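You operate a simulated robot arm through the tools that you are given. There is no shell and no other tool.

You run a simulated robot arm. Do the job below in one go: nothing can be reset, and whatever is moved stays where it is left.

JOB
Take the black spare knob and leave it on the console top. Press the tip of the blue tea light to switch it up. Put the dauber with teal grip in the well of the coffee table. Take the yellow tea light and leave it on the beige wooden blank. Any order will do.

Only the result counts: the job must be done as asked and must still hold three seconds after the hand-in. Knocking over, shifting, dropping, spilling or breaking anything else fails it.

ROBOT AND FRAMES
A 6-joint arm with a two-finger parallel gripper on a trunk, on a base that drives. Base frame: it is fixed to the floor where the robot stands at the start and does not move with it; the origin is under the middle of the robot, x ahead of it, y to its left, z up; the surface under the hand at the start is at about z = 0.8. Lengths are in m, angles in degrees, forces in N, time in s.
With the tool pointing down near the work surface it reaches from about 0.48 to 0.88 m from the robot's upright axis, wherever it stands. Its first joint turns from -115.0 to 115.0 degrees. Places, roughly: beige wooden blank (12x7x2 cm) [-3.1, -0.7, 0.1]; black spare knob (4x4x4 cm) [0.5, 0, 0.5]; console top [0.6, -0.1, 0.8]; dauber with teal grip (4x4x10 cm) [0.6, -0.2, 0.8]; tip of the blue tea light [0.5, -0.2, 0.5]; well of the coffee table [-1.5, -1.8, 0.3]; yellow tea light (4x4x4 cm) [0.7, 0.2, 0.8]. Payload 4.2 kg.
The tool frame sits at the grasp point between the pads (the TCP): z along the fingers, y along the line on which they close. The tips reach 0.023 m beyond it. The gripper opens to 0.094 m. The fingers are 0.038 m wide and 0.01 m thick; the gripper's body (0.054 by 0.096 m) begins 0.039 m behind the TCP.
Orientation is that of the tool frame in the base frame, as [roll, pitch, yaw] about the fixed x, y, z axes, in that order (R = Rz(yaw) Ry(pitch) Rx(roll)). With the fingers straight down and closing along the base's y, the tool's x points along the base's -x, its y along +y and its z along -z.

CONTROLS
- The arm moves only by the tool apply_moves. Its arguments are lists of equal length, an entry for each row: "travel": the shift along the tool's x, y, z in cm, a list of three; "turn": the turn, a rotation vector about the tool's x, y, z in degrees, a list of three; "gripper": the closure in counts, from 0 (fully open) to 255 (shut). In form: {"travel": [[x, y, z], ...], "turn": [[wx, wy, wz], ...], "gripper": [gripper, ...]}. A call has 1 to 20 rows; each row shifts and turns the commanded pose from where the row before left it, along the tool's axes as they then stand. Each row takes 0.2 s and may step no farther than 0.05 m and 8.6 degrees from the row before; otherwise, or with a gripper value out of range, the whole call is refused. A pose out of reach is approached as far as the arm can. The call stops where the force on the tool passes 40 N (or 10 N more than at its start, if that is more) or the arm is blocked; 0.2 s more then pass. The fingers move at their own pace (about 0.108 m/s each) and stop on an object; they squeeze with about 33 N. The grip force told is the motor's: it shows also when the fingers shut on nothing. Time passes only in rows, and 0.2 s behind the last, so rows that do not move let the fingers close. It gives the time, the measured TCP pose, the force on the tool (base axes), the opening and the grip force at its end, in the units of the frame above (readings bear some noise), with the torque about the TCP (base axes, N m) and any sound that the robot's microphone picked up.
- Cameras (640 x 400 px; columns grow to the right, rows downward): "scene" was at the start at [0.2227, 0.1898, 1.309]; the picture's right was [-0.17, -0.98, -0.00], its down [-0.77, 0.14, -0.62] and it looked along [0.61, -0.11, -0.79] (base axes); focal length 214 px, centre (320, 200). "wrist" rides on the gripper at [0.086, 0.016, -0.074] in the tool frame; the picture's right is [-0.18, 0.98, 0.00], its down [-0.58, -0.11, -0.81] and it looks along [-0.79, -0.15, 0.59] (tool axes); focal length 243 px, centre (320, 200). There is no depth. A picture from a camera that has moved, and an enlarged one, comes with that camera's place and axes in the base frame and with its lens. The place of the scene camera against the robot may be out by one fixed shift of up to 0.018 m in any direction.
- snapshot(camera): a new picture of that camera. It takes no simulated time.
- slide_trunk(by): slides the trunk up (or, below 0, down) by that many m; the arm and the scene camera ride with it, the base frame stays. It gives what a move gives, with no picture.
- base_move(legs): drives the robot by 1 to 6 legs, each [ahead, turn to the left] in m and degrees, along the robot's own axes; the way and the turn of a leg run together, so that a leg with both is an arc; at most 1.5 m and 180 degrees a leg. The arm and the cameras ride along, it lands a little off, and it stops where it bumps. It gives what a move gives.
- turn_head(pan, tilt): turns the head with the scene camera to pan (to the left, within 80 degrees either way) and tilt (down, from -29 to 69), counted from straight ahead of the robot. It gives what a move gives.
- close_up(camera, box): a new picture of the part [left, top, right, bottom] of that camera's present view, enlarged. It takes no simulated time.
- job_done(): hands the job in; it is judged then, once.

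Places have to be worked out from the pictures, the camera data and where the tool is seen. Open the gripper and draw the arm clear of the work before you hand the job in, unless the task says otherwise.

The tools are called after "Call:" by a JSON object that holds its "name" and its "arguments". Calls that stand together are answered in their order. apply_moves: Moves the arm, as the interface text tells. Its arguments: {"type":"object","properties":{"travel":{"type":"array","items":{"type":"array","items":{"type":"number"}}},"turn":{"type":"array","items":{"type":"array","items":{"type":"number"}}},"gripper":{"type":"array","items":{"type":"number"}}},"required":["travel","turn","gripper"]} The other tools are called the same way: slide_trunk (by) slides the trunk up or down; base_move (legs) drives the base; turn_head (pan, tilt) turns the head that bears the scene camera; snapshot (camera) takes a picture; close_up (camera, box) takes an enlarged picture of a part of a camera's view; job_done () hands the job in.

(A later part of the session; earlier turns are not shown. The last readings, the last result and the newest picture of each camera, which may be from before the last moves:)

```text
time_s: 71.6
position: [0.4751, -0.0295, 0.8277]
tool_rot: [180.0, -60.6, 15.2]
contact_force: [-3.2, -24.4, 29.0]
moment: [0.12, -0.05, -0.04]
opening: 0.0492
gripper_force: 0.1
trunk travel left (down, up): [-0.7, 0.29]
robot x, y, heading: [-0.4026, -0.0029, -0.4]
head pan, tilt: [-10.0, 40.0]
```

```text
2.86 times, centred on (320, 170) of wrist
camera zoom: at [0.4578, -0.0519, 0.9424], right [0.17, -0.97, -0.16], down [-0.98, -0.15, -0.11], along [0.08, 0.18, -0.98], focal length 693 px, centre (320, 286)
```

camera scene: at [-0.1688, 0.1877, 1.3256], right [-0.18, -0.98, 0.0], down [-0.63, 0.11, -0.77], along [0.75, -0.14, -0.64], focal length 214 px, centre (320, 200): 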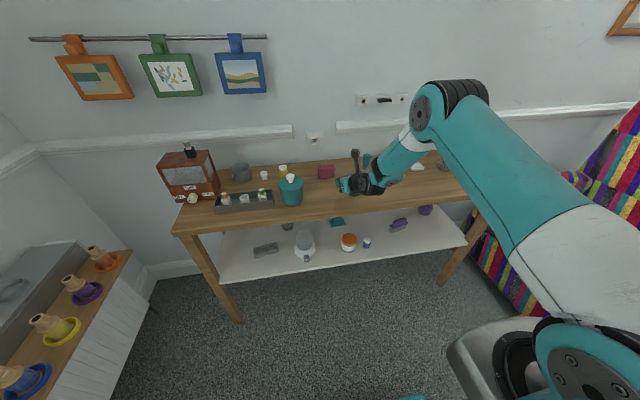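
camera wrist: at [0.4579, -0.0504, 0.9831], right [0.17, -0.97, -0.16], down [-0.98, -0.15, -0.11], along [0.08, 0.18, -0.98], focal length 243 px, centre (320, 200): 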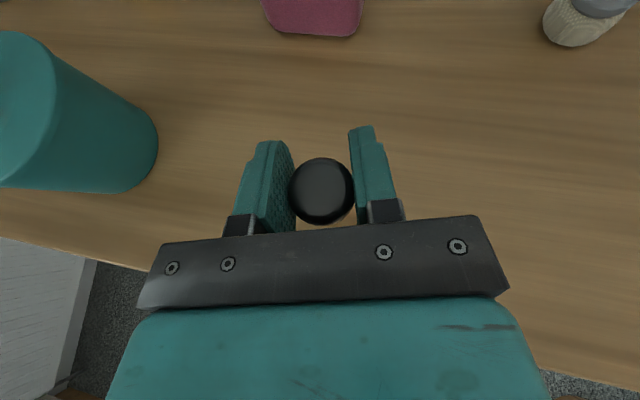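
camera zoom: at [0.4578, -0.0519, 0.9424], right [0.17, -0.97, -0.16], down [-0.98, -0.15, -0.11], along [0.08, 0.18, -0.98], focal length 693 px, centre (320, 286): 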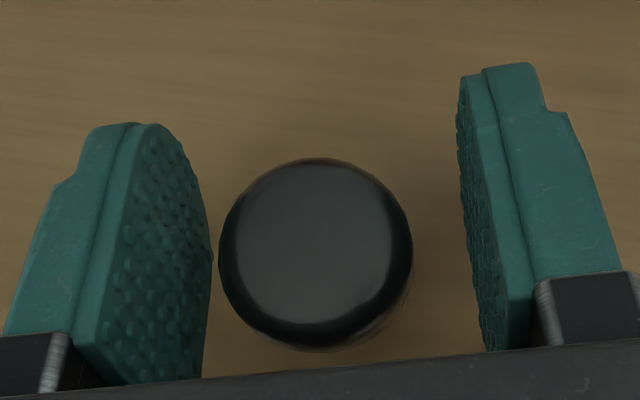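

The fingers are open and the knob stands free; the fingertips rub on the top, so I lift straight up and retreat.

Call:
{"name": "apply_moves", "arguments": {"travel": [[0.26, 0, -0.15], [0.87, 0, -0.5], [2.6, 0, -1.5], [3.46, 0, -2.0], [3.46, 0, -2.0]], "turn": [[0, 0, 0], [0, 0, 0], [0, 0, 0], [0, 0, 0], [0, 0, 0]], "gripper": [92, 92, 92, 60, 0]}}

Call:
{"name": "snapshot", "arguments": {"camera": "wrist"}}

Call:
{"name": "snapshot", "arguments": {"camera": "scene"}}

```text
time_s: 72.8
position: [0.4731, -0.0287, 0.9475]
tool_rot: [180.0, -60.3, 15.1]
contact_force: [1.1, -0.4, -0.2]
moment: [-0.01, -0.04, 0.01]
opening: 0.094
gripper_force: 0.0
trunk travel left (down, up): [-0.7, 0.29]
robot x, y, heading: [-0.4001, -0.0035, -0.1]
head pan, tilt: [-10.0, 40.0]
```

```text
taken
camera wrist: at [0.4566, -0.0505, 1.0625], right [0.17, -0.97, -0.16], down [-0.98, -0.15, -0.11], along [0.08, 0.18, -0.98], focal length 243 px, centre (320, 200)
```

wrist: 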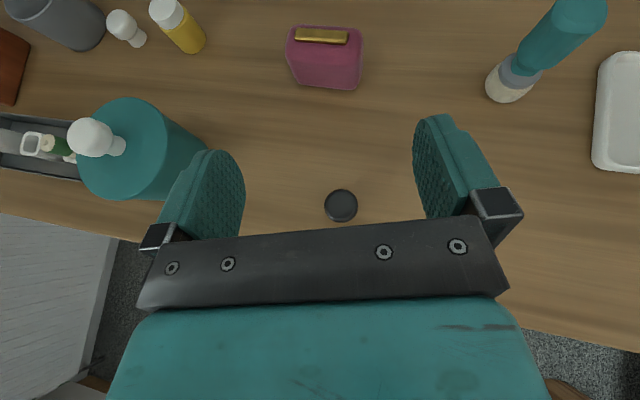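

```text
taken
camera scene: at [-0.1682, 0.1876, 1.3254], right [-0.18, -0.98, 0.0], down [-0.63, 0.11, -0.77], along [0.75, -0.14, -0.64], focal length 214 px, centre (320, 200)
```

scene: 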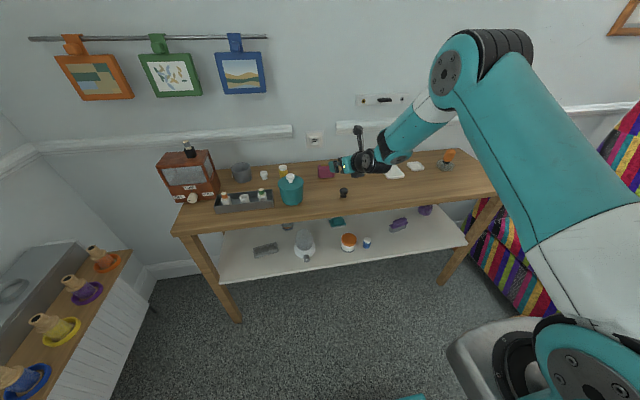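

The knob stands upright on the console top. I retract 12 cm and bring the tool back to vertical.

Call:
{"name": "apply_moves", "arguments": {"travel": [[-2, 0, -3.47], [-2, 0, -3.47], [-2, 0, -3.47], [0, 0, 0], [0, 0, 0], [0, 0, 0], [0, 0, 0], [0, 0, 0], [0, 0, 0], [0, 0, 0], [0, 0, 0]], "turn": [[0, 0, 0], [0, 0, 0], [0, 0, 0], [0, -7.5, 0], [0, -7.5, 0], [0, -7.5, 0], [0, -7.5, 0], [0, -7.5, 0], [0, -7.5, 0], [0, -7.5, 0], [0, -7.5, 0]], "gripper": [0, 0, 0, 0, 0, 0, 0, 0, 0, 0, 0]}}

Call:
{"name": "apply_moves", "arguments": {"travel": [[0, 0, 0], [0, 0, 0], [0, 0, 0], [0, 0, 0], [0, 0, 0], [0, 0, 0], [0, 0, 0], [0, 0, 0], [0, 0, 0], [0, 0, 0], [0, 0, 0], [0, 0, 0], [0, 0, 0], [0, 0, 0], [0, 0, 0], [0, 0, 0], [0, 0, 0], [0, 0, 0], [0, 0, 0], [0, 0, 0]], "turn": [[0, 0, -8.3], [0, 0, -8.3], [0, 0, -8.3], [0, 0, -8.3], [0, 0, -8.3], [0, 0, -8.3], [0, 0, -8.3], [0, 0, -8.3], [0, 0, -8.3], [0, 0, -8.3], [0, 0, -8.3], [0, 0, -8.3], [0, 0, -8.3], [0, 0, -8.3], [0, 0, -8.3], [0, 0, -8.3], [0, 0, -8.3], [0, 0, -8.3], [0, 0, -8.3], [0, 0, -8.3]], "gripper": [0, 0, 0, 0, 0, 0, 0, 0, 0, 0, 0, 0, 0, 0, 0, 0, 0, 0, 0, 0]}}

Call:
{"name": "snapshot", "arguments": {"camera": "wrist"}}

Call:
{"name": "snapshot", "arguments": {"camera": "scene"}}

```text
time_s: 75.2
position: [0.3566, -0.06, 0.9479]
tool_rot: [179.9, -0.2, 15.1]
contact_force: [-0.8, -0.7, -0.3]
moment: [-0.03, -0.03, -0.03]
opening: 0.0941
gripper_force: 0.1
trunk travel left (down, up): [-0.7, 0.29]
robot x, y, heading: [-0.4019, 0.0024, -0.3]
head pan, tilt: [-10.0, 40.0]
```

```text
time_s: 79.4
position: [0.3581, -0.0587, 0.9476]
tool_rot: [179.9, 0.4, -178.6]
contact_force: [0.4, 0.2, 0.4]
moment: [-0.05, -0.02, 0.05]
opening: 0.0938
gripper_force: 0.1
trunk travel left (down, up): [-0.7, 0.29]
robot x, y, heading: [-0.4027, 0.003, -0.4]
head pan, tilt: [-10.0, 40.0]
```

```text
taken
camera wrist: at [0.2712, -0.0467, 1.0242], right [0.16, 0.99, 0.0], down [0.58, -0.1, 0.81], along [0.8, -0.13, -0.59], focal length 243 px, centre (320, 200)
```

wrist: 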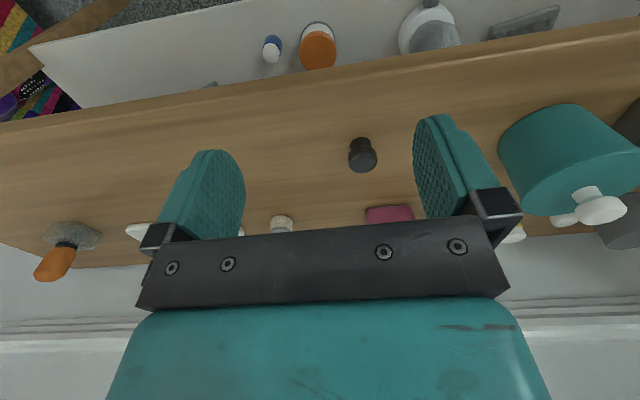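

```text
taken
camera scene: at [-0.1686, 0.1876, 1.3255], right [-0.18, -0.98, 0.0], down [-0.63, 0.11, -0.77], along [0.75, -0.14, -0.64], focal length 214 px, centre (320, 200)
```

scene: 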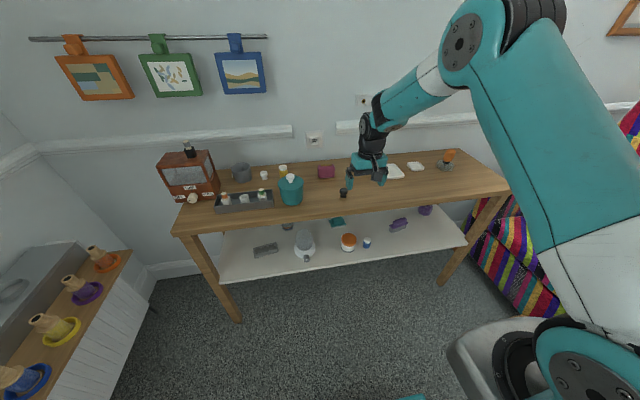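

Tool is vertical again. The dauber is near (0.628, -0.178); I pull the hand back 8 cm, shift it right and drive ahead to bring it over that area with height to spare.

Call:
{"name": "apply_moves", "arguments": {"travel": [[4, 0, -1], [4, 0, -1], [0, -4, 0], [0, -4, 0]], "turn": [[0, 0, 0], [0, 0, 0], [0, 0, 0], [0, 0, 0]], "gripper": [0, 0, 0, 0]}}

Call:
{"name": "base_move", "arguments": {"legs": [[0.33, 0]]}}

Call:
{"name": "snapshot", "arguments": {"camera": "wrist"}}

Call:
{"name": "snapshot", "arguments": {"camera": "scene"}}

```text
time_s: 80.4
position: [0.2801, -0.1424, 0.9667]
tool_rot: [179.8, 0.4, -178.7]
contact_force: [0.0, 0.0, -0.5]
moment: [-0.02, -0.01, 0.02]
opening: 0.0938
gripper_force: 0.0
trunk travel left (down, up): [-0.7, 0.29]
robot x, y, heading: [-0.4031, 0.0036, -0.3]
head pan, tilt: [-10.0, 40.0]
```

```text
time_s: 82.6
position: [0.6122, -0.1423, 0.966]
tool_rot: [180.0, 0.4, -178.7]
contact_force: [0.5, 1.2, -0.2]
moment: [0.02, 0.02, 0.02]
opening: 0.094
gripper_force: 0.0
trunk travel left (down, up): [-0.7, 0.29]
robot x, y, heading: [-0.0709, -0.0002, -0.1]
head pan, tilt: [-10.0, 40.0]
```

```text
taken
camera wrist: at [0.5249, -0.1282, 1.0421], right [0.16, 0.99, 0.0], down [0.58, -0.1, 0.81], along [0.8, -0.13, -0.59], focal length 243 px, centre (320, 200)
```

wrist: 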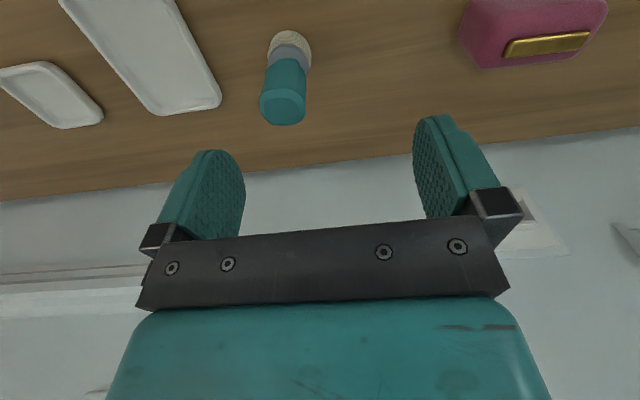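

```text
taken
camera scene: at [0.1629, 0.1868, 1.3255], right [-0.18, -0.98, 0.0], down [-0.63, 0.11, -0.77], along [0.75, -0.14, -0.64], focal length 214 px, centre (320, 200)
```

scene: 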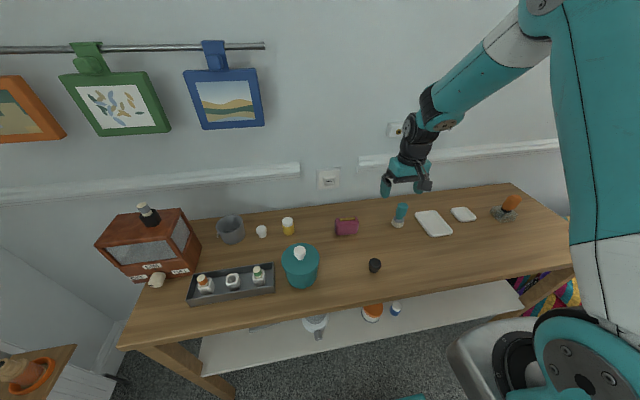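

Dauber stands at about (0.617, -0.171), top near z 0.887. I align above it and go part way down.

Call:
{"name": "apply_moves", "arguments": {"travel": [[-0.5, -2.9, 0], [0, 0, 2], [0, 0, 2], [0, 0, 1]], "turn": [[0, 0, 0], [0, 0, 0], [0, 0, 0], [0, 0, 0]], "gripper": [0, 0, 0, 0]}}

Call:
{"name": "snapshot", "arguments": {"camera": "wrist"}}

Call:
{"name": "close_up", "arguments": {"camera": "scene", "box": [360, 160, 480, 240]}}

```text
time_s: 83.6
position: [0.6186, -0.17, 0.9152]
tool_rot: [179.9, 0.4, -178.7]
contact_force: [-1.2, -1.5, 0.5]
moment: [0.02, -0.02, 0.02]
opening: 0.0941
gripper_force: 0.0
trunk travel left (down, up): [-0.7, 0.29]
robot x, y, heading: [-0.0685, 0.0012, -0.1]
head pan, tilt: [-10.0, 40.0]
```

```text
taken
camera wrist: at [0.5311, -0.1568, 0.9922], right [0.16, 0.99, 0.0], down [0.58, -0.1, 0.81], along [0.8, -0.13, -0.59], focal length 243 px, centre (320, 200)
```

wrist: 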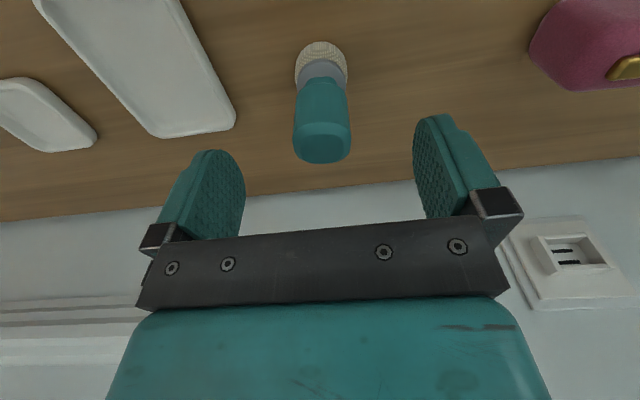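

```text
5.00 times, centred on (420, 200) of scene
camera zoom: at [0.1628, 0.1868, 1.3256], right [-0.18, -0.98, 0.0], down [-0.63, 0.11, -0.77], along [0.75, -0.14, -0.64], focal length 1072 px, centre (-180, 200)
```

zoom: 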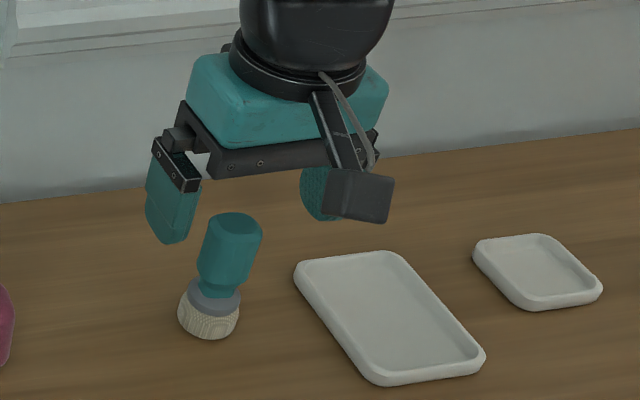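

Centred on the dauber. I lower to z≈0.857 and close on the teal grip.

Call:
{"name": "apply_moves", "arguments": {"travel": [[0, 0, 2], [0, 0, 2], [0, 0, 1.8], [0, 0, 0], [0, 0, 0], [0, 0, 0], [0, 0, 0]], "turn": [[0, 0, 0], [0, 0, 0], [0, 0, 0], [0, 0, 0], [0, 0, 0], [0, 0, 0], [0, 0, 0]], "gripper": [0, 0, 0, 255, 255, 255, 255]}}

Call:
{"name": "snapshot", "arguments": {"camera": "wrist"}}

```text
time_s: 85.2
position: [0.6179, -0.1697, 0.8572]
tool_rot: [179.9, 0.5, -178.8]
contact_force: [1.1, 0.3, 0.7]
moment: [0.01, -0.05, 0.02]
opening: 0.0314
gripper_force: 33.2
trunk travel left (down, up): [-0.7, 0.29]
robot x, y, heading: [-0.0675, -0.0014, -0.1]
head pan, tilt: [-10.0, 40.0]
```

```text
taken
camera wrist: at [0.5314, -0.1567, 0.9345], right [0.16, 0.99, 0.0], down [0.58, -0.1, 0.81], along [0.8, -0.13, -0.59], focal length 243 px, centre (320, 200)
```

wrist: 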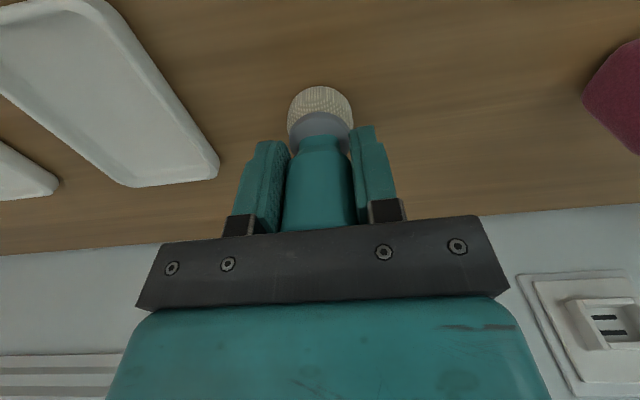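

Gripped at 3.1 cm. I lift 15 cm, then back away 0.55 m.

Call:
{"name": "apply_moves", "arguments": {"travel": [[0, 0, -2], [0, 0, -4], [0, 0, -4], [0, 0, -5]], "turn": [[0, 0, 0], [0, 0, 0], [0, 0, 0], [0, 0, 0]], "gripper": [255, 255, 255, 255]}}

Call:
{"name": "base_move", "arguments": {"legs": [[-0.55, 0]]}}

Call:
{"name": "turn_head", "arguments": {"pan": -80, "tilt": 30}}

Call:
{"name": "snapshot", "arguments": {"camera": "scene"}}

Call:
{"name": "snapshot", "arguments": {"camera": "wrist"}}

```text
time_s: 86.2
position: [0.6163, -0.1702, 1.0078]
tool_rot: [179.8, 0.3, -178.7]
contact_force: [0.1, 0.0, -1.4]
moment: [-0.01, -0.02, -0.03]
opening: 0.0314
gripper_force: 32.6
trunk travel left (down, up): [-0.7, 0.29]
robot x, y, heading: [-0.068, 0.0012, -0.2]
head pan, tilt: [-10.0, 40.0]
```

```text
time_s: 89.3
position: [0.063, -0.1676, 1.0077]
tool_rot: [180.0, 0.4, -178.7]
contact_force: [0.6, 0.4, -0.4]
moment: [-0.01, 0.02, -0.05]
opening: 0.0312
gripper_force: 33.1
trunk travel left (down, up): [-0.7, 0.29]
robot x, y, heading: [-0.6244, 0.0007, -0.2]
head pan, tilt: [-10.0, 40.0]
```

```text
time_s: 90.8
position: [0.0624, -0.1678, 1.0079]
tool_rot: [179.8, 0.4, -178.7]
contact_force: [0.0, -0.3, 0.1]
moment: [0.0, 0.01, -0.05]
opening: 0.0317
gripper_force: 33.3
trunk travel left (down, up): [-0.7, 0.29]
robot x, y, heading: [-0.6261, -0.0009, 0.1]
head pan, tilt: [-80.0, 30.0]
```

```text
taken
camera scene: at [-0.4602, 0.1144, 1.3409], right [-0.99, -0.17, 0.0], down [-0.09, 0.49, -0.87], along [0.15, -0.85, -0.5], focal length 214 px, centre (320, 200)
```

scene: 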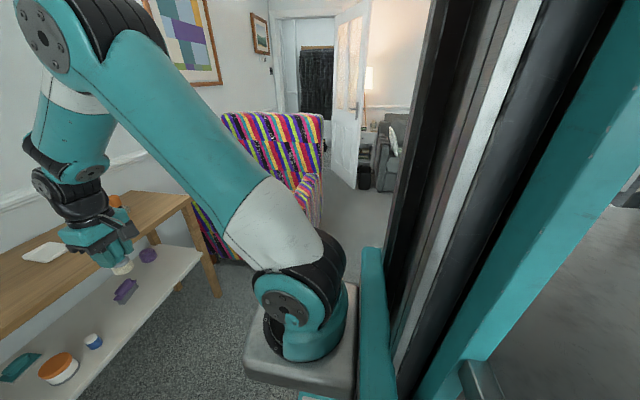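

```text
taken
camera wrist: at [-0.0243, -0.1549, 1.084], right [0.16, 0.99, 0.0], down [0.58, -0.1, 0.81], along [0.8, -0.13, -0.59], focal length 243 px, centre (320, 200)
```

wrist: 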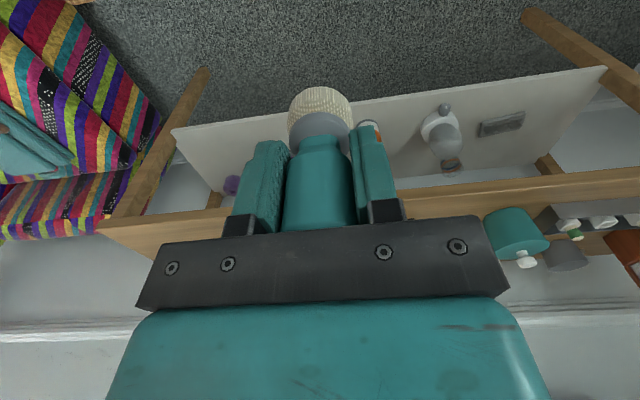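

The dauber is held well. I turn right 60° first and look into the room.

Call:
{"name": "base_move", "arguments": {"legs": [[0, -60]]}}

Call:
{"name": "turn_head", "arguments": {"pan": -20, "tilt": 30}}

Call:
{"name": "snapshot", "arguments": {"camera": "scene"}}

```text
time_s: 93.8
position: [-0.4307, -0.6791, 1.0069]
tool_rot: [179.9, 0.5, 121.2]
contact_force: [0.2, 1.0, -0.8]
moment: [0.0, -0.01, 0.02]
opening: 0.0312
gripper_force: 32.9
trunk travel left (down, up): [-0.7, 0.29]
robot x, y, heading: [-0.6235, 0.0013, -60.1]
head pan, tilt: [-80.0, 30.0]
```

```text
time_s: 95.1
position: [-0.4308, -0.6797, 1.0074]
tool_rot: [179.9, 0.3, 121.2]
contact_force: [0.4, -0.7, -0.6]
moment: [-0.02, 0.03, 0.03]
opening: 0.0317
gripper_force: 32.3
trunk travel left (down, up): [-0.7, 0.29]
robot x, y, heading: [-0.6238, 0.0004, -60.5]
head pan, tilt: [-20.0, 30.0]
```

```text
taken
camera scene: at [-0.3686, -0.1159, 1.3409], right [-0.99, -0.17, 0.0], down [-0.08, 0.49, -0.87], along [0.14, -0.85, -0.5], focal length 214 px, centre (320, 200)
```

scene: 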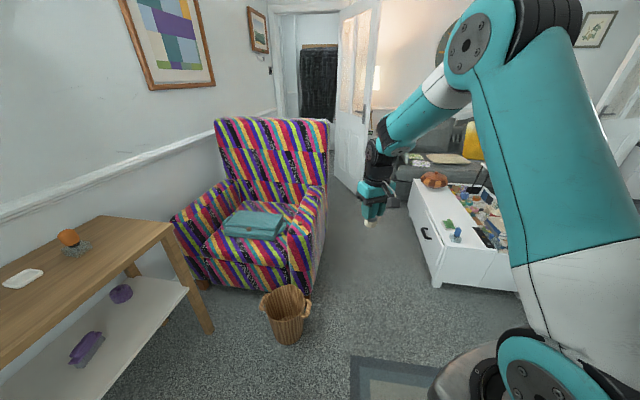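

The white coffee table stands ahead-right, cluttered, near (-1.0…-2, -1.3…-2.3). I turn further right to face it and look closer.

Call:
{"name": "base_move", "arguments": {"legs": [[0, -55]]}}

Call:
{"name": "turn_head", "arguments": {"pan": 0, "tilt": 35}}

Call:
{"name": "snapshot", "arguments": {"camera": "scene"}}

```text
time_s: 98.0
position: [-1.0731, -0.546, 1.0071]
tool_rot: [180.0, 0.5, 66.0]
contact_force: [1.0, -0.4, -0.6]
moment: [-0.03, -0.03, 0.02]
opening: 0.0313
gripper_force: 32.4
trunk travel left (down, up): [-0.7, 0.29]
robot x, y, heading: [-0.6231, 0.0034, -115.6]
head pan, tilt: [-20.0, 30.0]
```

```text
time_s: 98.8
position: [-1.0734, -0.5478, 1.0068]
tool_rot: [179.9, 0.4, 65.9]
contact_force: [-0.1, -0.2, -1.4]
moment: [0.02, 0.01, 0.01]
opening: 0.0315
gripper_force: 32.5
trunk travel left (down, up): [-0.7, 0.29]
robot x, y, heading: [-0.624, 0.0016, -115.7]
head pan, tilt: [0.0, 35.0]
```

```text
taken
camera scene: at [-0.5567, -0.2918, 1.3331], right [-0.9, 0.43, 0.0], down [0.25, 0.52, -0.82], along [-0.36, -0.74, -0.57], focal length 214 px, centre (320, 200)
```

scene: 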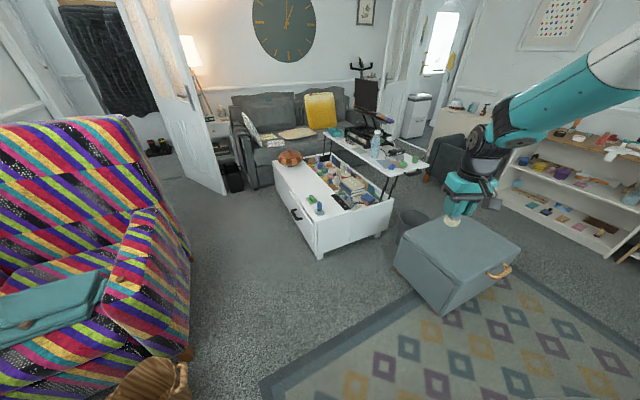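

Call:
{"name": "close_up", "arguments": {"camera": "scene", "box": [260, 110, 440, 260]}}

Call:
{"name": "close_up", "arguments": {"camera": "scene", "box": [380, 180, 640, 360]}}

```text
2.67 times, centred on (350, 185) of scene
camera zoom: at [-0.5567, -0.2918, 1.3331], right [-0.9, 0.43, 0.0], down [0.25, 0.52, -0.82], along [-0.36, -0.74, -0.57], focal length 572 px, centre (240, 240)
```

zoom: 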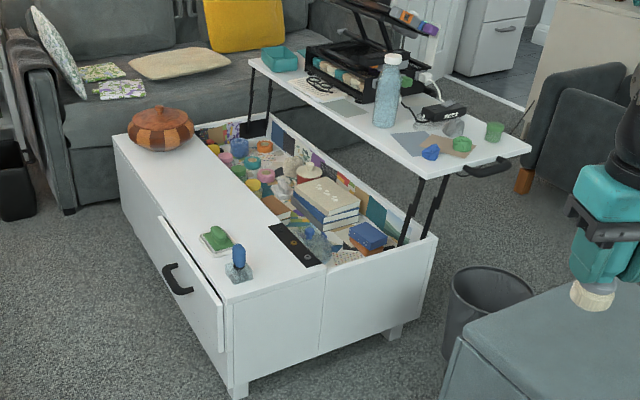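

```text
2.22 times, centred on (510, 270) of scene
camera zoom: at [-0.5567, -0.2918, 1.3331], right [-0.9, 0.43, 0.0], down [0.25, 0.52, -0.82], along [-0.36, -0.74, -0.57], focal length 477 px, centre (-102, 44)
```

zoom: 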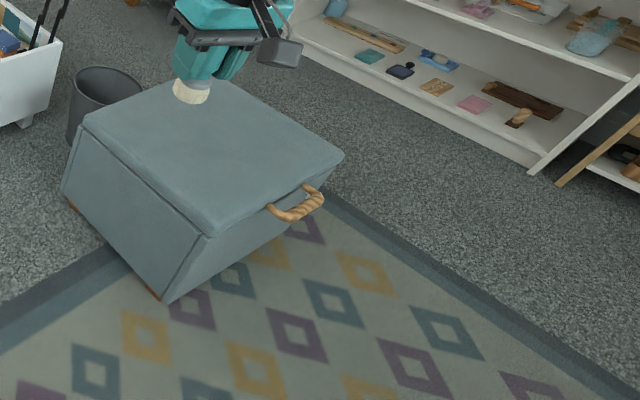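

The coffee table is a lift-top one: the open well spans about x −1.28…−1.67, y −1.30…−2.38, with the raised worktop covering x<−1.56. An ottoman stands at x<−1.49, y −0.55…−0.95, so I'll come between, raising the trunk for a safe carry.

Call:
{"name": "slide_trunk", "arguments": {"by": 0.2}}

Call:
{"name": "base_move", "arguments": {"legs": [[0, 10], [0.55, 0]]}}

Call:
{"name": "turn_head", "arguments": {"pan": -15, "tilt": 45}}

Call:
{"name": "snapshot", "arguments": {"camera": "scene"}}

```text
time_s: 101.0
position: [-1.0731, -0.5455, 1.2059]
tool_rot: [179.9, 0.4, 65.8]
contact_force: [0.1, 0.0, -0.4]
moment: [0.03, 0.0, -0.02]
opening: 0.0314
gripper_force: 32.9
trunk travel left (down, up): [-0.9, 0.09]
robot x, y, heading: [-0.6256, -0.0025, -115.6]
head pan, tilt: [0.0, 35.0]
```

```text
time_s: 104.8
position: [-1.1153, -1.1465, 1.2077]
tool_rot: [179.9, 0.4, 76.1]
contact_force: [-0.1, -0.1, -1.3]
moment: [-0.02, -0.01, -0.01]
opening: 0.0312
gripper_force: 32.6
trunk travel left (down, up): [-0.9, 0.09]
robot x, y, heading: [-0.7716, -0.5238, -105.5]
head pan, tilt: [0.0, 35.0]
```

```text
time_s: 105.6
position: [-1.116, -1.1472, 1.2082]
tool_rot: [179.8, 0.3, 76.1]
contact_force: [-0.5, 0.2, -1.4]
moment: [-0.01, -0.02, 0.0]
opening: 0.0315
gripper_force: 32.8
trunk travel left (down, up): [-0.9, 0.09]
robot x, y, heading: [-0.7707, -0.5307, -105.4]
head pan, tilt: [-15.0, 45.0]
```

```text
taken
camera scene: at [-0.6688, -0.7889, 1.5183], right [-0.86, 0.51, 0.0], down [0.36, 0.61, -0.71], along [-0.36, -0.61, -0.71], focal length 214 px, centre (320, 200)
```

scene: 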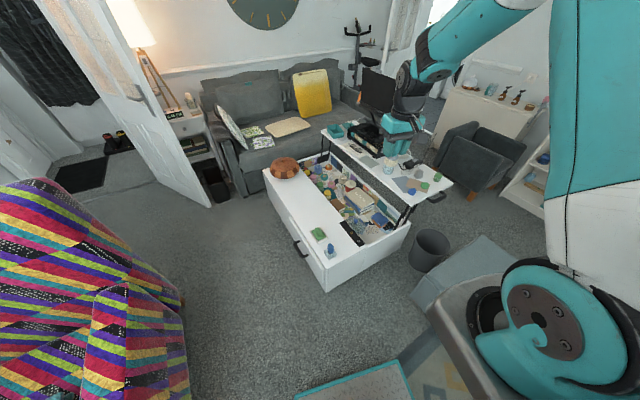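

Call:
{"name": "close_up", "arguments": {"camera": "scene", "box": [250, 100, 470, 290]}}

Call:
{"name": "snapshot", "arguments": {"camera": "wrist"}}

```text
2.11 times, centred on (360, 195) of scene
camera zoom: at [-0.6688, -0.7889, 1.5183], right [-0.86, 0.51, 0.0], down [0.36, 0.61, -0.71], along [-0.36, -0.61, -0.71], focal length 452 px, centre (236, 210)
```

zoom: 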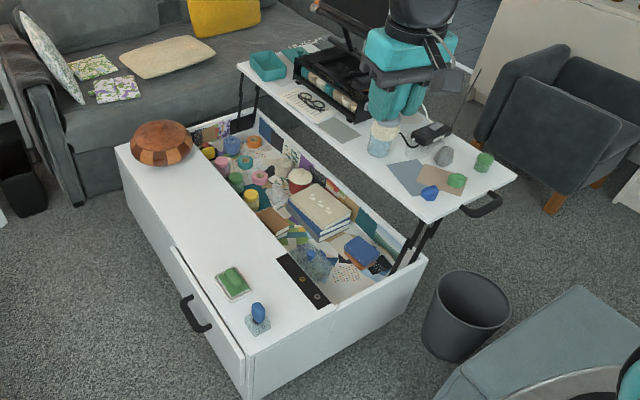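

```text
taken
camera wrist: at [-1.0785, -1.0671, 1.2839], right [0.91, -0.41, 0.0], down [-0.25, -0.53, 0.81], along [-0.33, -0.74, -0.59], focal length 243 px, centre (320, 200)
```

wrist: 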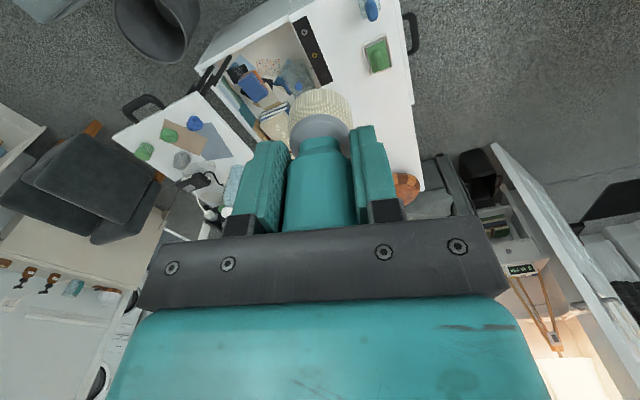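

There is an apparently flat, free patch (dotted paper) at the near end of the well around (-1.44, -1.40). I drive 0.33 m further and aim the hand there from above.

Call:
{"name": "base_move", "arguments": {"legs": [[0.33, 0]]}}

Call:
{"name": "turn_head", "arguments": {"pan": -30, "tilt": 55}}

Call:
{"name": "snapshot", "arguments": {"camera": "scene"}}

Call:
{"name": "close_up", "arguments": {"camera": "scene", "box": [240, 80, 440, 230]}}

```text
time_s: 107.8
position: [-1.202, -1.4681, 1.2071]
tool_rot: [179.8, 0.5, 76.3]
contact_force: [0.0, -0.4, 0.0]
moment: [0.02, -0.02, -0.03]
opening: 0.0314
gripper_force: 32.4
trunk travel left (down, up): [-0.9, 0.09]
robot x, y, heading: [-0.8595, -0.8481, -105.2]
head pan, tilt: [-15.0, 45.0]
```

```text
time_s: 108.6
position: [-1.2017, -1.4682, 1.2064]
tool_rot: [179.8, 0.4, 76.2]
contact_force: [0.7, 0.1, 0.1]
moment: [-0.01, -0.04, 0.01]
opening: 0.0313
gripper_force: 32.6
trunk travel left (down, up): [-0.9, 0.09]
robot x, y, heading: [-0.8576, -0.8519, -105.4]
head pan, tilt: [-30.0, 55.0]
```

```text
taken
camera scene: at [-0.7666, -1.0893, 1.5049], right [-0.7, 0.71, 0.0], down [0.58, 0.58, -0.57], along [-0.41, -0.4, -0.82], focal length 214 px, centre (320, 200)
```

scene: 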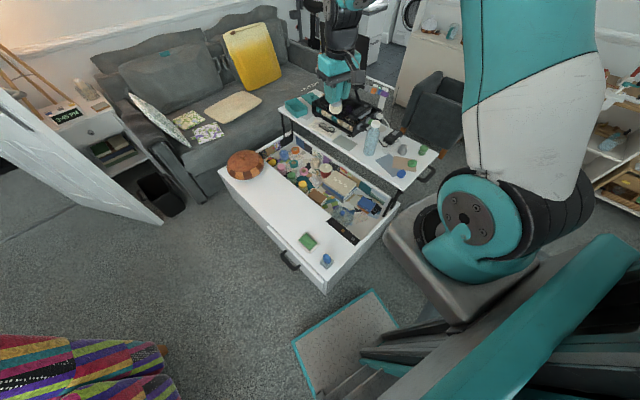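

```text
2.67 times, centred on (340, 155) of scene
camera zoom: at [-0.7666, -1.0893, 1.5049], right [-0.7, 0.71, 0.0], down [0.58, 0.58, -0.57], along [-0.41, -0.4, -0.82], focal length 572 px, centre (267, 320)
```

zoom: 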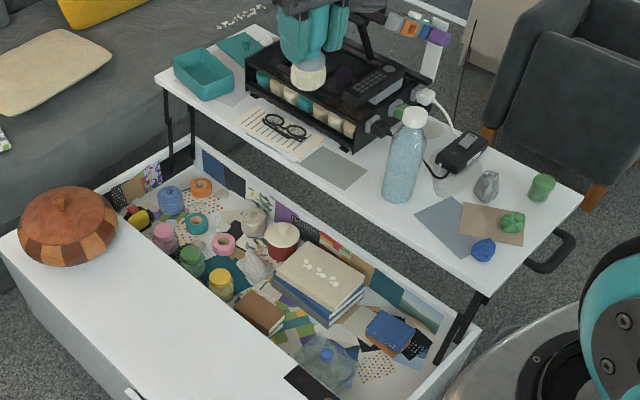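

Call:
{"name": "close_up", "arguments": {"camera": "scene", "box": [310, 165, 410, 235]}}

Call:
{"name": "close_up", "arguments": {"camera": "scene", "box": [330, 190, 390, 230]}}

```text
5.71 times, centred on (360, 200) of scene
camera zoom: at [-0.7666, -1.0893, 1.5049], right [-0.7, 0.71, 0.0], down [0.58, 0.58, -0.57], along [-0.41, -0.4, -0.82], focal length 1226 px, centre (91, 200)
```

zoom: 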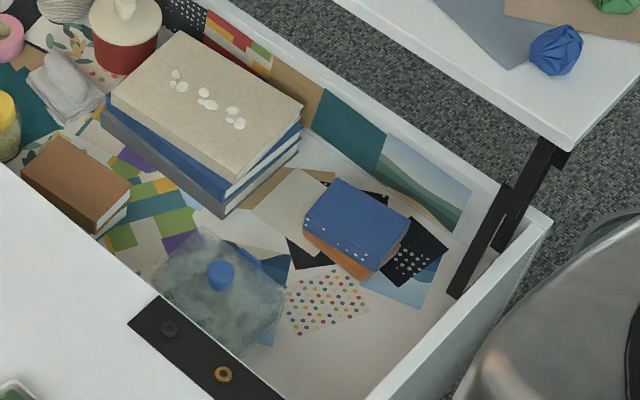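

```text
10.00 times, centred on (360, 210) of scene
camera zoom: at [-0.7666, -1.0893, 1.5049], right [-0.7, 0.71, 0.0], down [0.58, 0.58, -0.57], along [-0.41, -0.4, -0.82], focal length 2145 px, centre (-80, 100)
```

zoom: 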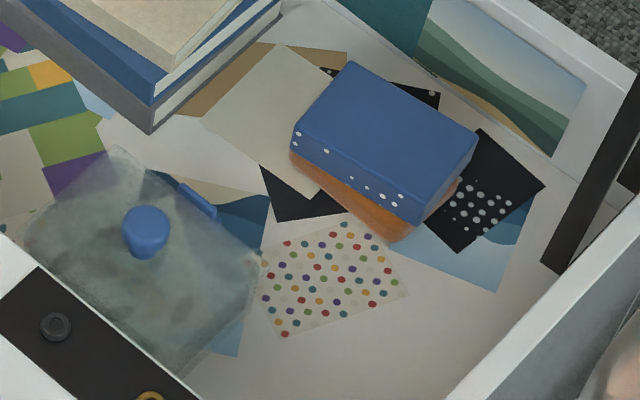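

The near end of the well is free floor beside a dotted paper, around (-1.44, -1.37). I move the hand over it at height, turning it so that the camera side faces +x.

Call:
{"name": "apply_moves", "arguments": {"travel": [[0.64, -4.24, 0], [0.64, -4.24, 0], [0.64, -4.24, 0], [0.64, -4.24, 0], [0.64, -4.24, 0], [0.64, -4.24, 0], [0, 0, 0], [0, 0, 0], [0, 0, 0], [0, 0, 0], [0, 0, 0], [0, 0, 0], [0, 0, 0], [0, 0, 0], [0, 0, 0]], "turn": [[0, 0, 0], [0, 0, 0], [0, 0, 0], [0, 0, 0], [0, 0, 0], [0, 0, 0], [0, 0, 8.46], [0, 0, 8.46], [0, 0, 8.46], [0, 0, 8.46], [0, 0, 8.46], [0, 0, 8.46], [0, 0, 8.46], [0, 0, 8.46], [0, 0, 8.46]], "gripper": [255, 255, 255, 255, 255, 255, 255, 255, 255, 255, 255, 255, 255, 255, 255]}}

Call:
{"name": "slide_trunk", "arguments": {"by": -0.3}}

Call:
{"name": "snapshot", "arguments": {"camera": "wrist"}}

Call:
{"name": "snapshot", "arguments": {"camera": "scene"}}

```text
time_s: 111.8
position: [-1.4409, -1.369, 1.207]
tool_rot: [179.6, -0.2, -0.2]
contact_force: [-0.6, -0.1, -0.3]
moment: [0.0, 0.02, -0.03]
opening: 0.0313
gripper_force: 33.0
trunk travel left (down, up): [-0.9, 0.09]
robot x, y, heading: [-0.8589, -0.8486, -105.3]
head pan, tilt: [-30.0, 55.0]
```

```text
time_s: 114.8
position: [-1.44, -1.3696, 0.9068]
tool_rot: [179.6, 0.1, 0.0]
contact_force: [-0.8, 0.3, -0.6]
moment: [0.0, -0.03, -0.01]
opening: 0.0314
gripper_force: 32.8
trunk travel left (down, up): [-0.6, 0.39]
robot x, y, heading: [-0.8569, -0.8465, -105.1]
head pan, tilt: [-30.0, 55.0]
```

```text
taken
camera wrist: at [-1.3534, -1.3859, 0.9838], right [-0.18, -0.98, 0.01], down [-0.58, 0.11, 0.81], along [-0.79, 0.14, -0.59], focal length 243 px, centre (320, 200)
```

wrist: 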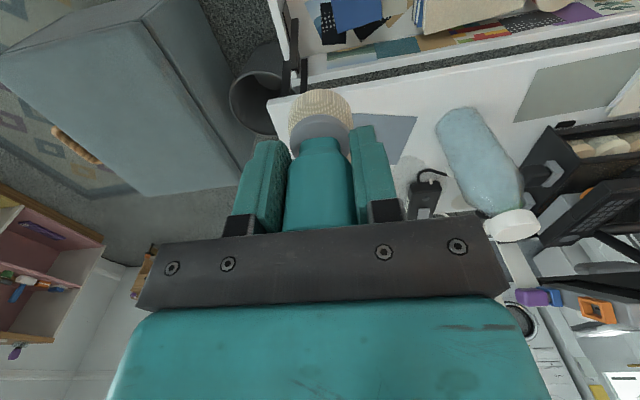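

```text
taken
camera scene: at [-0.7666, -1.0892, 1.2049], right [-0.7, 0.71, 0.0], down [0.58, 0.58, -0.57], along [-0.41, -0.4, -0.82], focal length 214 px, centre (320, 200)
```

scene: 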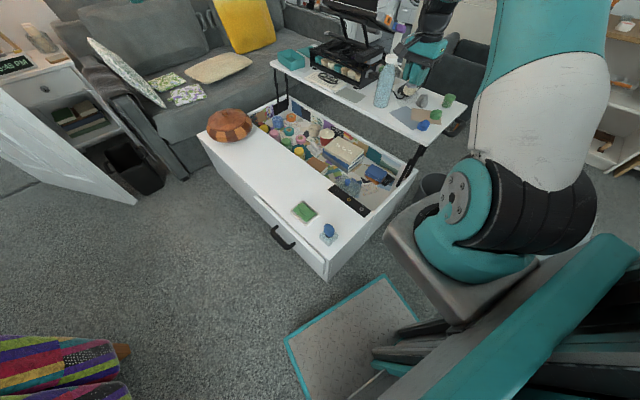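

The worktop edge is confirmed at x≈−1.56, 12 cm from the hand. I lower another 0.3 m and check clearances.

Call:
{"name": "slide_trunk", "arguments": {"by": -0.3}}

Call:
{"name": "snapshot", "arguments": {"camera": "wrist"}}

Call:
{"name": "turn_head", "arguments": {"pan": -35, "tilt": 35}}

Call:
{"name": "snapshot", "arguments": {"camera": "scene"}}

```text
time_s: 117.8
position: [-1.4405, -1.3692, 0.6065]
tool_rot: [179.6, 0.1, 0.1]
contact_force: [0.1, 0.2, -1.1]
moment: [0.0, 0.02, 0.01]
opening: 0.0312
gripper_force: 32.9
trunk travel left (down, up): [-0.3, 0.69]
robot x, y, heading: [-0.8634, -0.8497, -105.4]
head pan, tilt: [-30.0, 55.0]
```

```text
taken
camera wrist: at [-1.3533, -1.3859, 0.6838], right [-0.18, -0.98, 0.01], down [-0.58, 0.11, 0.81], along [-0.79, 0.14, -0.59], focal length 243 px, centre (320, 200)
```

wrist: 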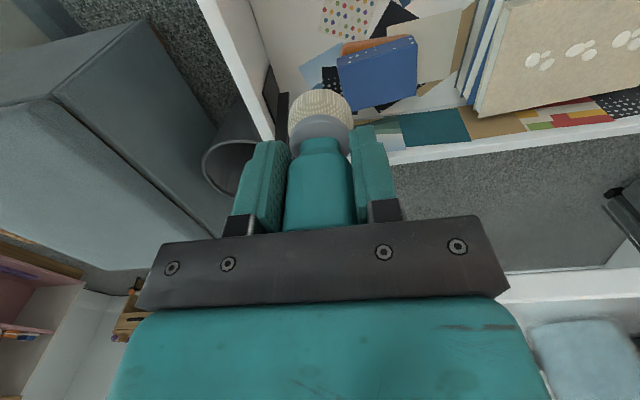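

```text
time_s: 118.6
position: [-1.4403, -1.3692, 0.606]
tool_rot: [179.6, 0.0, 0.0]
contact_force: [-1.0, 0.0, -0.7]
moment: [0.02, 0.0, 0.01]
opening: 0.0316
gripper_force: 32.7
trunk travel left (down, up): [-0.3, 0.69]
robot x, y, heading: [-0.86, -0.8451, -105.5]
head pan, tilt: [-35.0, 35.0]
```

```text
taken
camera scene: at [-0.7831, -1.0948, 0.933], right [-0.64, 0.77, 0.0], down [0.44, 0.37, -0.82], along [-0.63, -0.52, -0.57], focal length 214 px, centre (320, 200)
```

scene: 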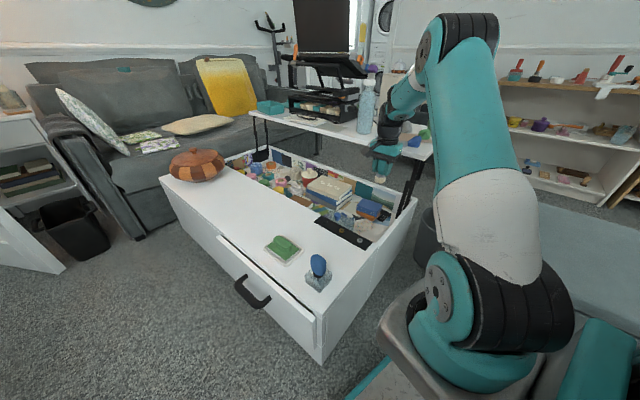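

Triangulating the dotted paper puts the well floor near z≈0.29, so release will be around TCP z≈0.36. I nudge toward the near wall and descend most of the way.

Call:
{"name": "apply_moves", "arguments": {"travel": [[1.0, -1.2, 0], [0, 0, 4], [0, 0, 4], [0, 0, 4], [0, 0, 4], [0, 0, 3]], "turn": [[0, 0, 0], [0, 0, 0], [0, 0, 0], [0, 0, 0], [0, 0, 0], [0, 0, 0]], "gripper": [255, 255, 255, 255, 255, 255]}}

Call:
{"name": "snapshot", "arguments": {"camera": "wrist"}}

Call:
{"name": "close_up", "arguments": {"camera": "scene", "box": [310, 120, 450, 260]}}

```text
time_s: 120.0
position: [-1.4301, -1.3597, 0.4154]
tool_rot: [179.5, 0.0, 0.1]
contact_force: [0.3, 0.7, -0.3]
moment: [0.01, 0.02, -0.02]
opening: 0.0314
gripper_force: 32.8
trunk travel left (down, up): [-0.3, 0.69]
robot x, y, heading: [-0.8599, -0.8551, -105.3]
head pan, tilt: [-35.0, 35.0]
```

```text
taken
camera wrist: at [-1.343, -1.3757, 0.4938], right [-0.18, -0.98, 0.01], down [-0.58, 0.11, 0.81], along [-0.79, 0.14, -0.59], focal length 243 px, centre (320, 200)
```

wrist: 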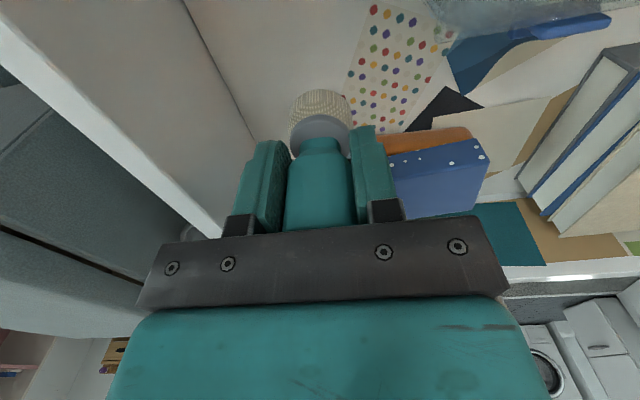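

```text
2.86 times, centred on (380, 190) of scene
camera zoom: at [-0.7831, -1.0947, 0.9332], right [-0.64, 0.77, 0.0], down [0.44, 0.37, -0.82], along [-0.63, -0.52, -0.57], focal length 613 px, centre (149, 229)
```

zoom: 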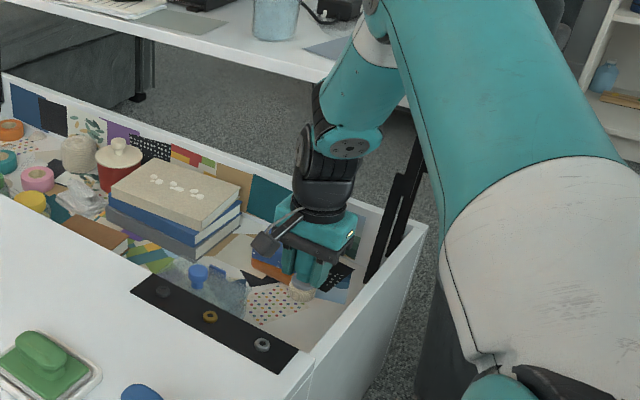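

Well clear on all sides, and the wall/floor line agrees with floor z≈0.29. I go on down gently to contact.

Call:
{"name": "apply_moves", "arguments": {"travel": [[0, 0, 2], [0, 0, 1.5], [0, 0, 0.4], [0, 0, 0.4]], "turn": [[0, 0, 0], [0, 0, 0], [0, 0, 0], [0, 0, 0]], "gripper": [255, 255, 255, 255]}}

Call:
{"name": "snapshot", "arguments": {"camera": "wrist"}}

```text
time_s: 121.0
position: [-1.4305, -1.3595, 0.373]
tool_rot: [179.6, -0.1, 0.0]
contact_force: [0.4, 0.0, -0.3]
moment: [0.02, 0.02, 0.0]
opening: 0.0314
gripper_force: 33.4
trunk travel left (down, up): [-0.3, 0.69]
robot x, y, heading: [-0.8596, -0.8504, -105.6]
head pan, tilt: [-35.0, 35.0]
```

```text
taken
camera wrist: at [-1.343, -1.376, 0.4506], right [-0.18, -0.98, 0.01], down [-0.58, 0.11, 0.81], along [-0.79, 0.14, -0.59], focal length 243 px, centre (320, 200)
```

wrist: 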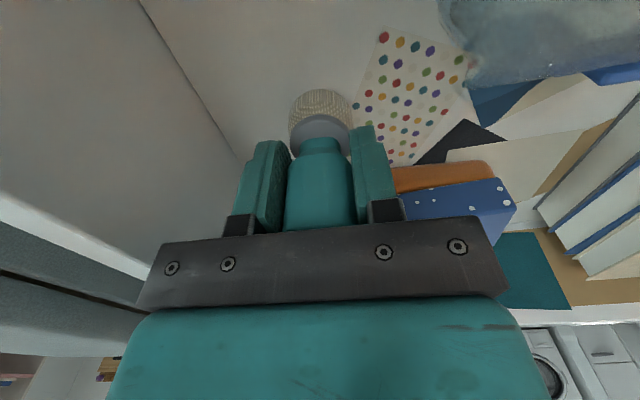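

Call:
{"name": "apply_moves", "arguments": {"travel": [[0, 0, 0.2], [0, 0, 0.2]], "turn": [[0, 0, 0], [0, 0, 0]], "gripper": [255, 255]}}

Call:
{"name": "apply_moves", "arguments": {"travel": [[0, 0, 0.2], [0, 0, 0.2]], "turn": [[0, 0, 0], [0, 0, 0]], "gripper": [255, 255]}}

Call:
{"name": "apply_moves", "arguments": {"travel": [[0, 0, 0.2], [0, 0, 0.2]], "turn": [[0, 0, 0], [0, 0, 0]], "gripper": [255, 255]}}

```text
time_s: 121.6
position: [-1.4298, -1.3585, 0.3693]
tool_rot: [179.6, -0.1, 0.1]
contact_force: [-0.5, -0.2, -0.3]
moment: [0.02, 0.03, 0.02]
opening: 0.0315
gripper_force: 32.9
trunk travel left (down, up): [-0.3, 0.69]
robot x, y, heading: [-0.86, -0.8486, -105.2]
head pan, tilt: [-35.0, 35.0]
```

```text
time_s: 122.2
position: [-1.4306, -1.3588, 0.3656]
tool_rot: [179.7, -0.1, 0.1]
contact_force: [-0.3, 0.2, -1.8]
moment: [-0.01, 0.01, 0.01]
opening: 0.0314
gripper_force: 33.0
trunk travel left (down, up): [-0.3, 0.69]
robot x, y, heading: [-0.8605, -0.8454, -105.2]
head pan, tilt: [-35.0, 35.0]
```

```text
time_s: 122.8
position: [-1.4299, -1.359, 0.3604]
tool_rot: [179.7, -0.1, 0.2]
contact_force: [0.7, -0.6, -1.7]
moment: [0.0, 0.03, 0.01]
opening: 0.0314
gripper_force: 32.6
trunk travel left (down, up): [-0.3, 0.69]
robot x, y, heading: [-0.86, -0.8505, -105.6]
head pan, tilt: [-35.0, 35.0]
```

No contact yet at z=0.360; I keep stepping down.

Call:
{"name": "apply_moves", "arguments": {"travel": [[0, 0, 0.2], [0, 0, 0.2]], "turn": [[0, 0, 0], [0, 0, 0]], "gripper": [255, 255]}}

Call:
{"name": "apply_moves", "arguments": {"travel": [[0, 0, 0.2], [0, 0, 0.2]], "turn": [[0, 0, 0], [0, 0, 0]], "gripper": [255, 255]}}

Call:
{"name": "apply_moves", "arguments": {"travel": [[0, 0, 0.2], [0, 0, 0.2]], "turn": [[0, 0, 0], [0, 0, 0]], "gripper": [255, 255]}}

Call:
{"name": "snapshot", "arguments": {"camera": "wrist"}}

```text
time_s: 123.4
position: [-1.4301, -1.3592, 0.3587]
tool_rot: [179.6, 0.0, 0.0]
contact_force: [1.6, 0.9, 6.4]
moment: [0.18, -0.04, -0.03]
opening: 0.0315
gripper_force: 32.9
trunk travel left (down, up): [-0.3, 0.69]
robot x, y, heading: [-0.8566, -0.8467, -105.3]
head pan, tilt: [-35.0, 35.0]
```

```text
time_s: 124.0
position: [-1.4301, -1.3599, 0.3551]
tool_rot: [179.4, 0.2, 0.1]
contact_force: [3.7, 3.9, 29.8]
moment: [0.27, 0.12, -0.01]
opening: 0.0313
gripper_force: 33.0
trunk travel left (down, up): [-0.3, 0.69]
robot x, y, heading: [-0.8601, -0.8475, -105.3]
head pan, tilt: [-35.0, 35.0]
```

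```text
time_s: 124.5
position: [-1.4319, -1.3611, 0.3547]
tool_rot: [179.4, 0.3, 0.1]
contact_force: [2.8, 1.6, 17.8]
moment: [0.26, -0.01, -0.04]
opening: 0.0316
gripper_force: 33.2
trunk travel left (down, up): [-0.3, 0.69]
robot x, y, heading: [-0.861, -0.8511, -105.3]
head pan, tilt: [-35.0, 35.0]
stopped in row 2: the force on the tool passed its limit at 43 N (the readings are from after the stop); the commanded pose is now the measured one
```

```text
taken
camera wrist: at [-1.3446, -1.3768, 0.4318], right [-0.18, -0.98, 0.01], down [-0.58, 0.12, 0.81], along [-0.8, 0.14, -0.59], focal length 243 px, centre (320, 200)
```

wrist: 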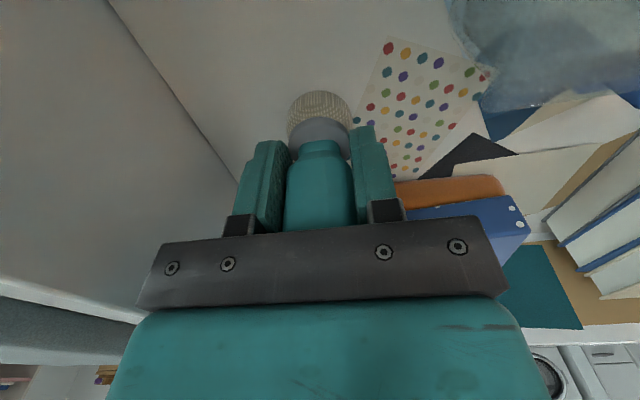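

The dauber stands on the well floor. I open the fingers to 6 cm and lift straight out.

Call:
{"name": "apply_moves", "arguments": {"travel": [[0, 0, -0.05], [0, 0, 0], [0, 0, 0], [0, 0, 0]], "turn": [[0, 0, 0], [0, 0, 0], [0, 0, 0], [0, 0, 0]], "gripper": [200, 120, 92, 92]}}

Call:
{"name": "apply_moves", "arguments": {"travel": [[0, 0, -1], [0, 0, -3], [0, 0, -4], [0, 0, -4], [0, 0, -4], [0, 0, -4]], "turn": [[0, 0, 0], [0, 0, 0], [0, 0, 0], [0, 0, 0], [0, 0, 0], [0, 0, 0]], "gripper": [92, 92, 92, 92, 92, 92]}}

Call:
{"name": "snapshot", "arguments": {"camera": "wrist"}}

Call:
{"name": "close_up", "arguments": {"camera": "scene", "box": [310, 120, 450, 260]}}

```text
time_s: 125.5
position: [-1.4309, -1.3597, 0.3535]
tool_rot: [179.6, 0.1, 0.1]
contact_force: [-0.4, -2.0, 5.4]
moment: [-0.01, -0.01, 0.03]
opening: 0.0604
gripper_force: 0.0
trunk travel left (down, up): [-0.3, 0.69]
robot x, y, heading: [-0.8582, -0.8488, -105.2]
head pan, tilt: [-35.0, 35.0]
```

```text
time_s: 126.9
position: [-1.4303, -1.3586, 0.5533]
tool_rot: [179.6, 0.1, 0.1]
contact_force: [0.8, 1.2, -0.4]
moment: [-0.02, -0.07, 0.02]
opening: 0.06
gripper_force: 0.0
trunk travel left (down, up): [-0.3, 0.69]
robot x, y, heading: [-0.8607, -0.8502, -105.3]
head pan, tilt: [-35.0, 35.0]
```

```text
taken
camera wrist: at [-1.3437, -1.3751, 0.6314], right [-0.18, -0.98, 0.01], down [-0.58, 0.12, 0.81], along [-0.79, 0.14, -0.59], focal length 243 px, centre (320, 200)
```

wrist: 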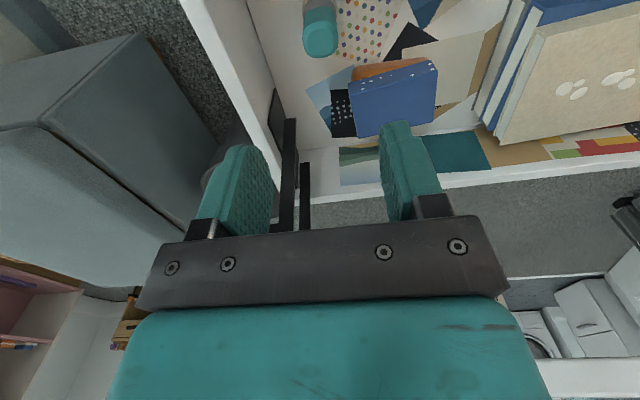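

```text
2.86 times, centred on (380, 190) of scene
camera zoom: at [-0.7831, -1.0948, 0.933], right [-0.64, 0.77, 0.0], down [0.44, 0.37, -0.82], along [-0.63, -0.52, -0.57], focal length 613 px, centre (149, 229)
```

zoom: 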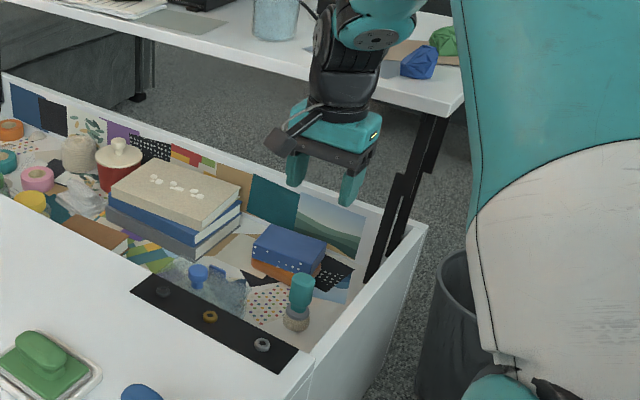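

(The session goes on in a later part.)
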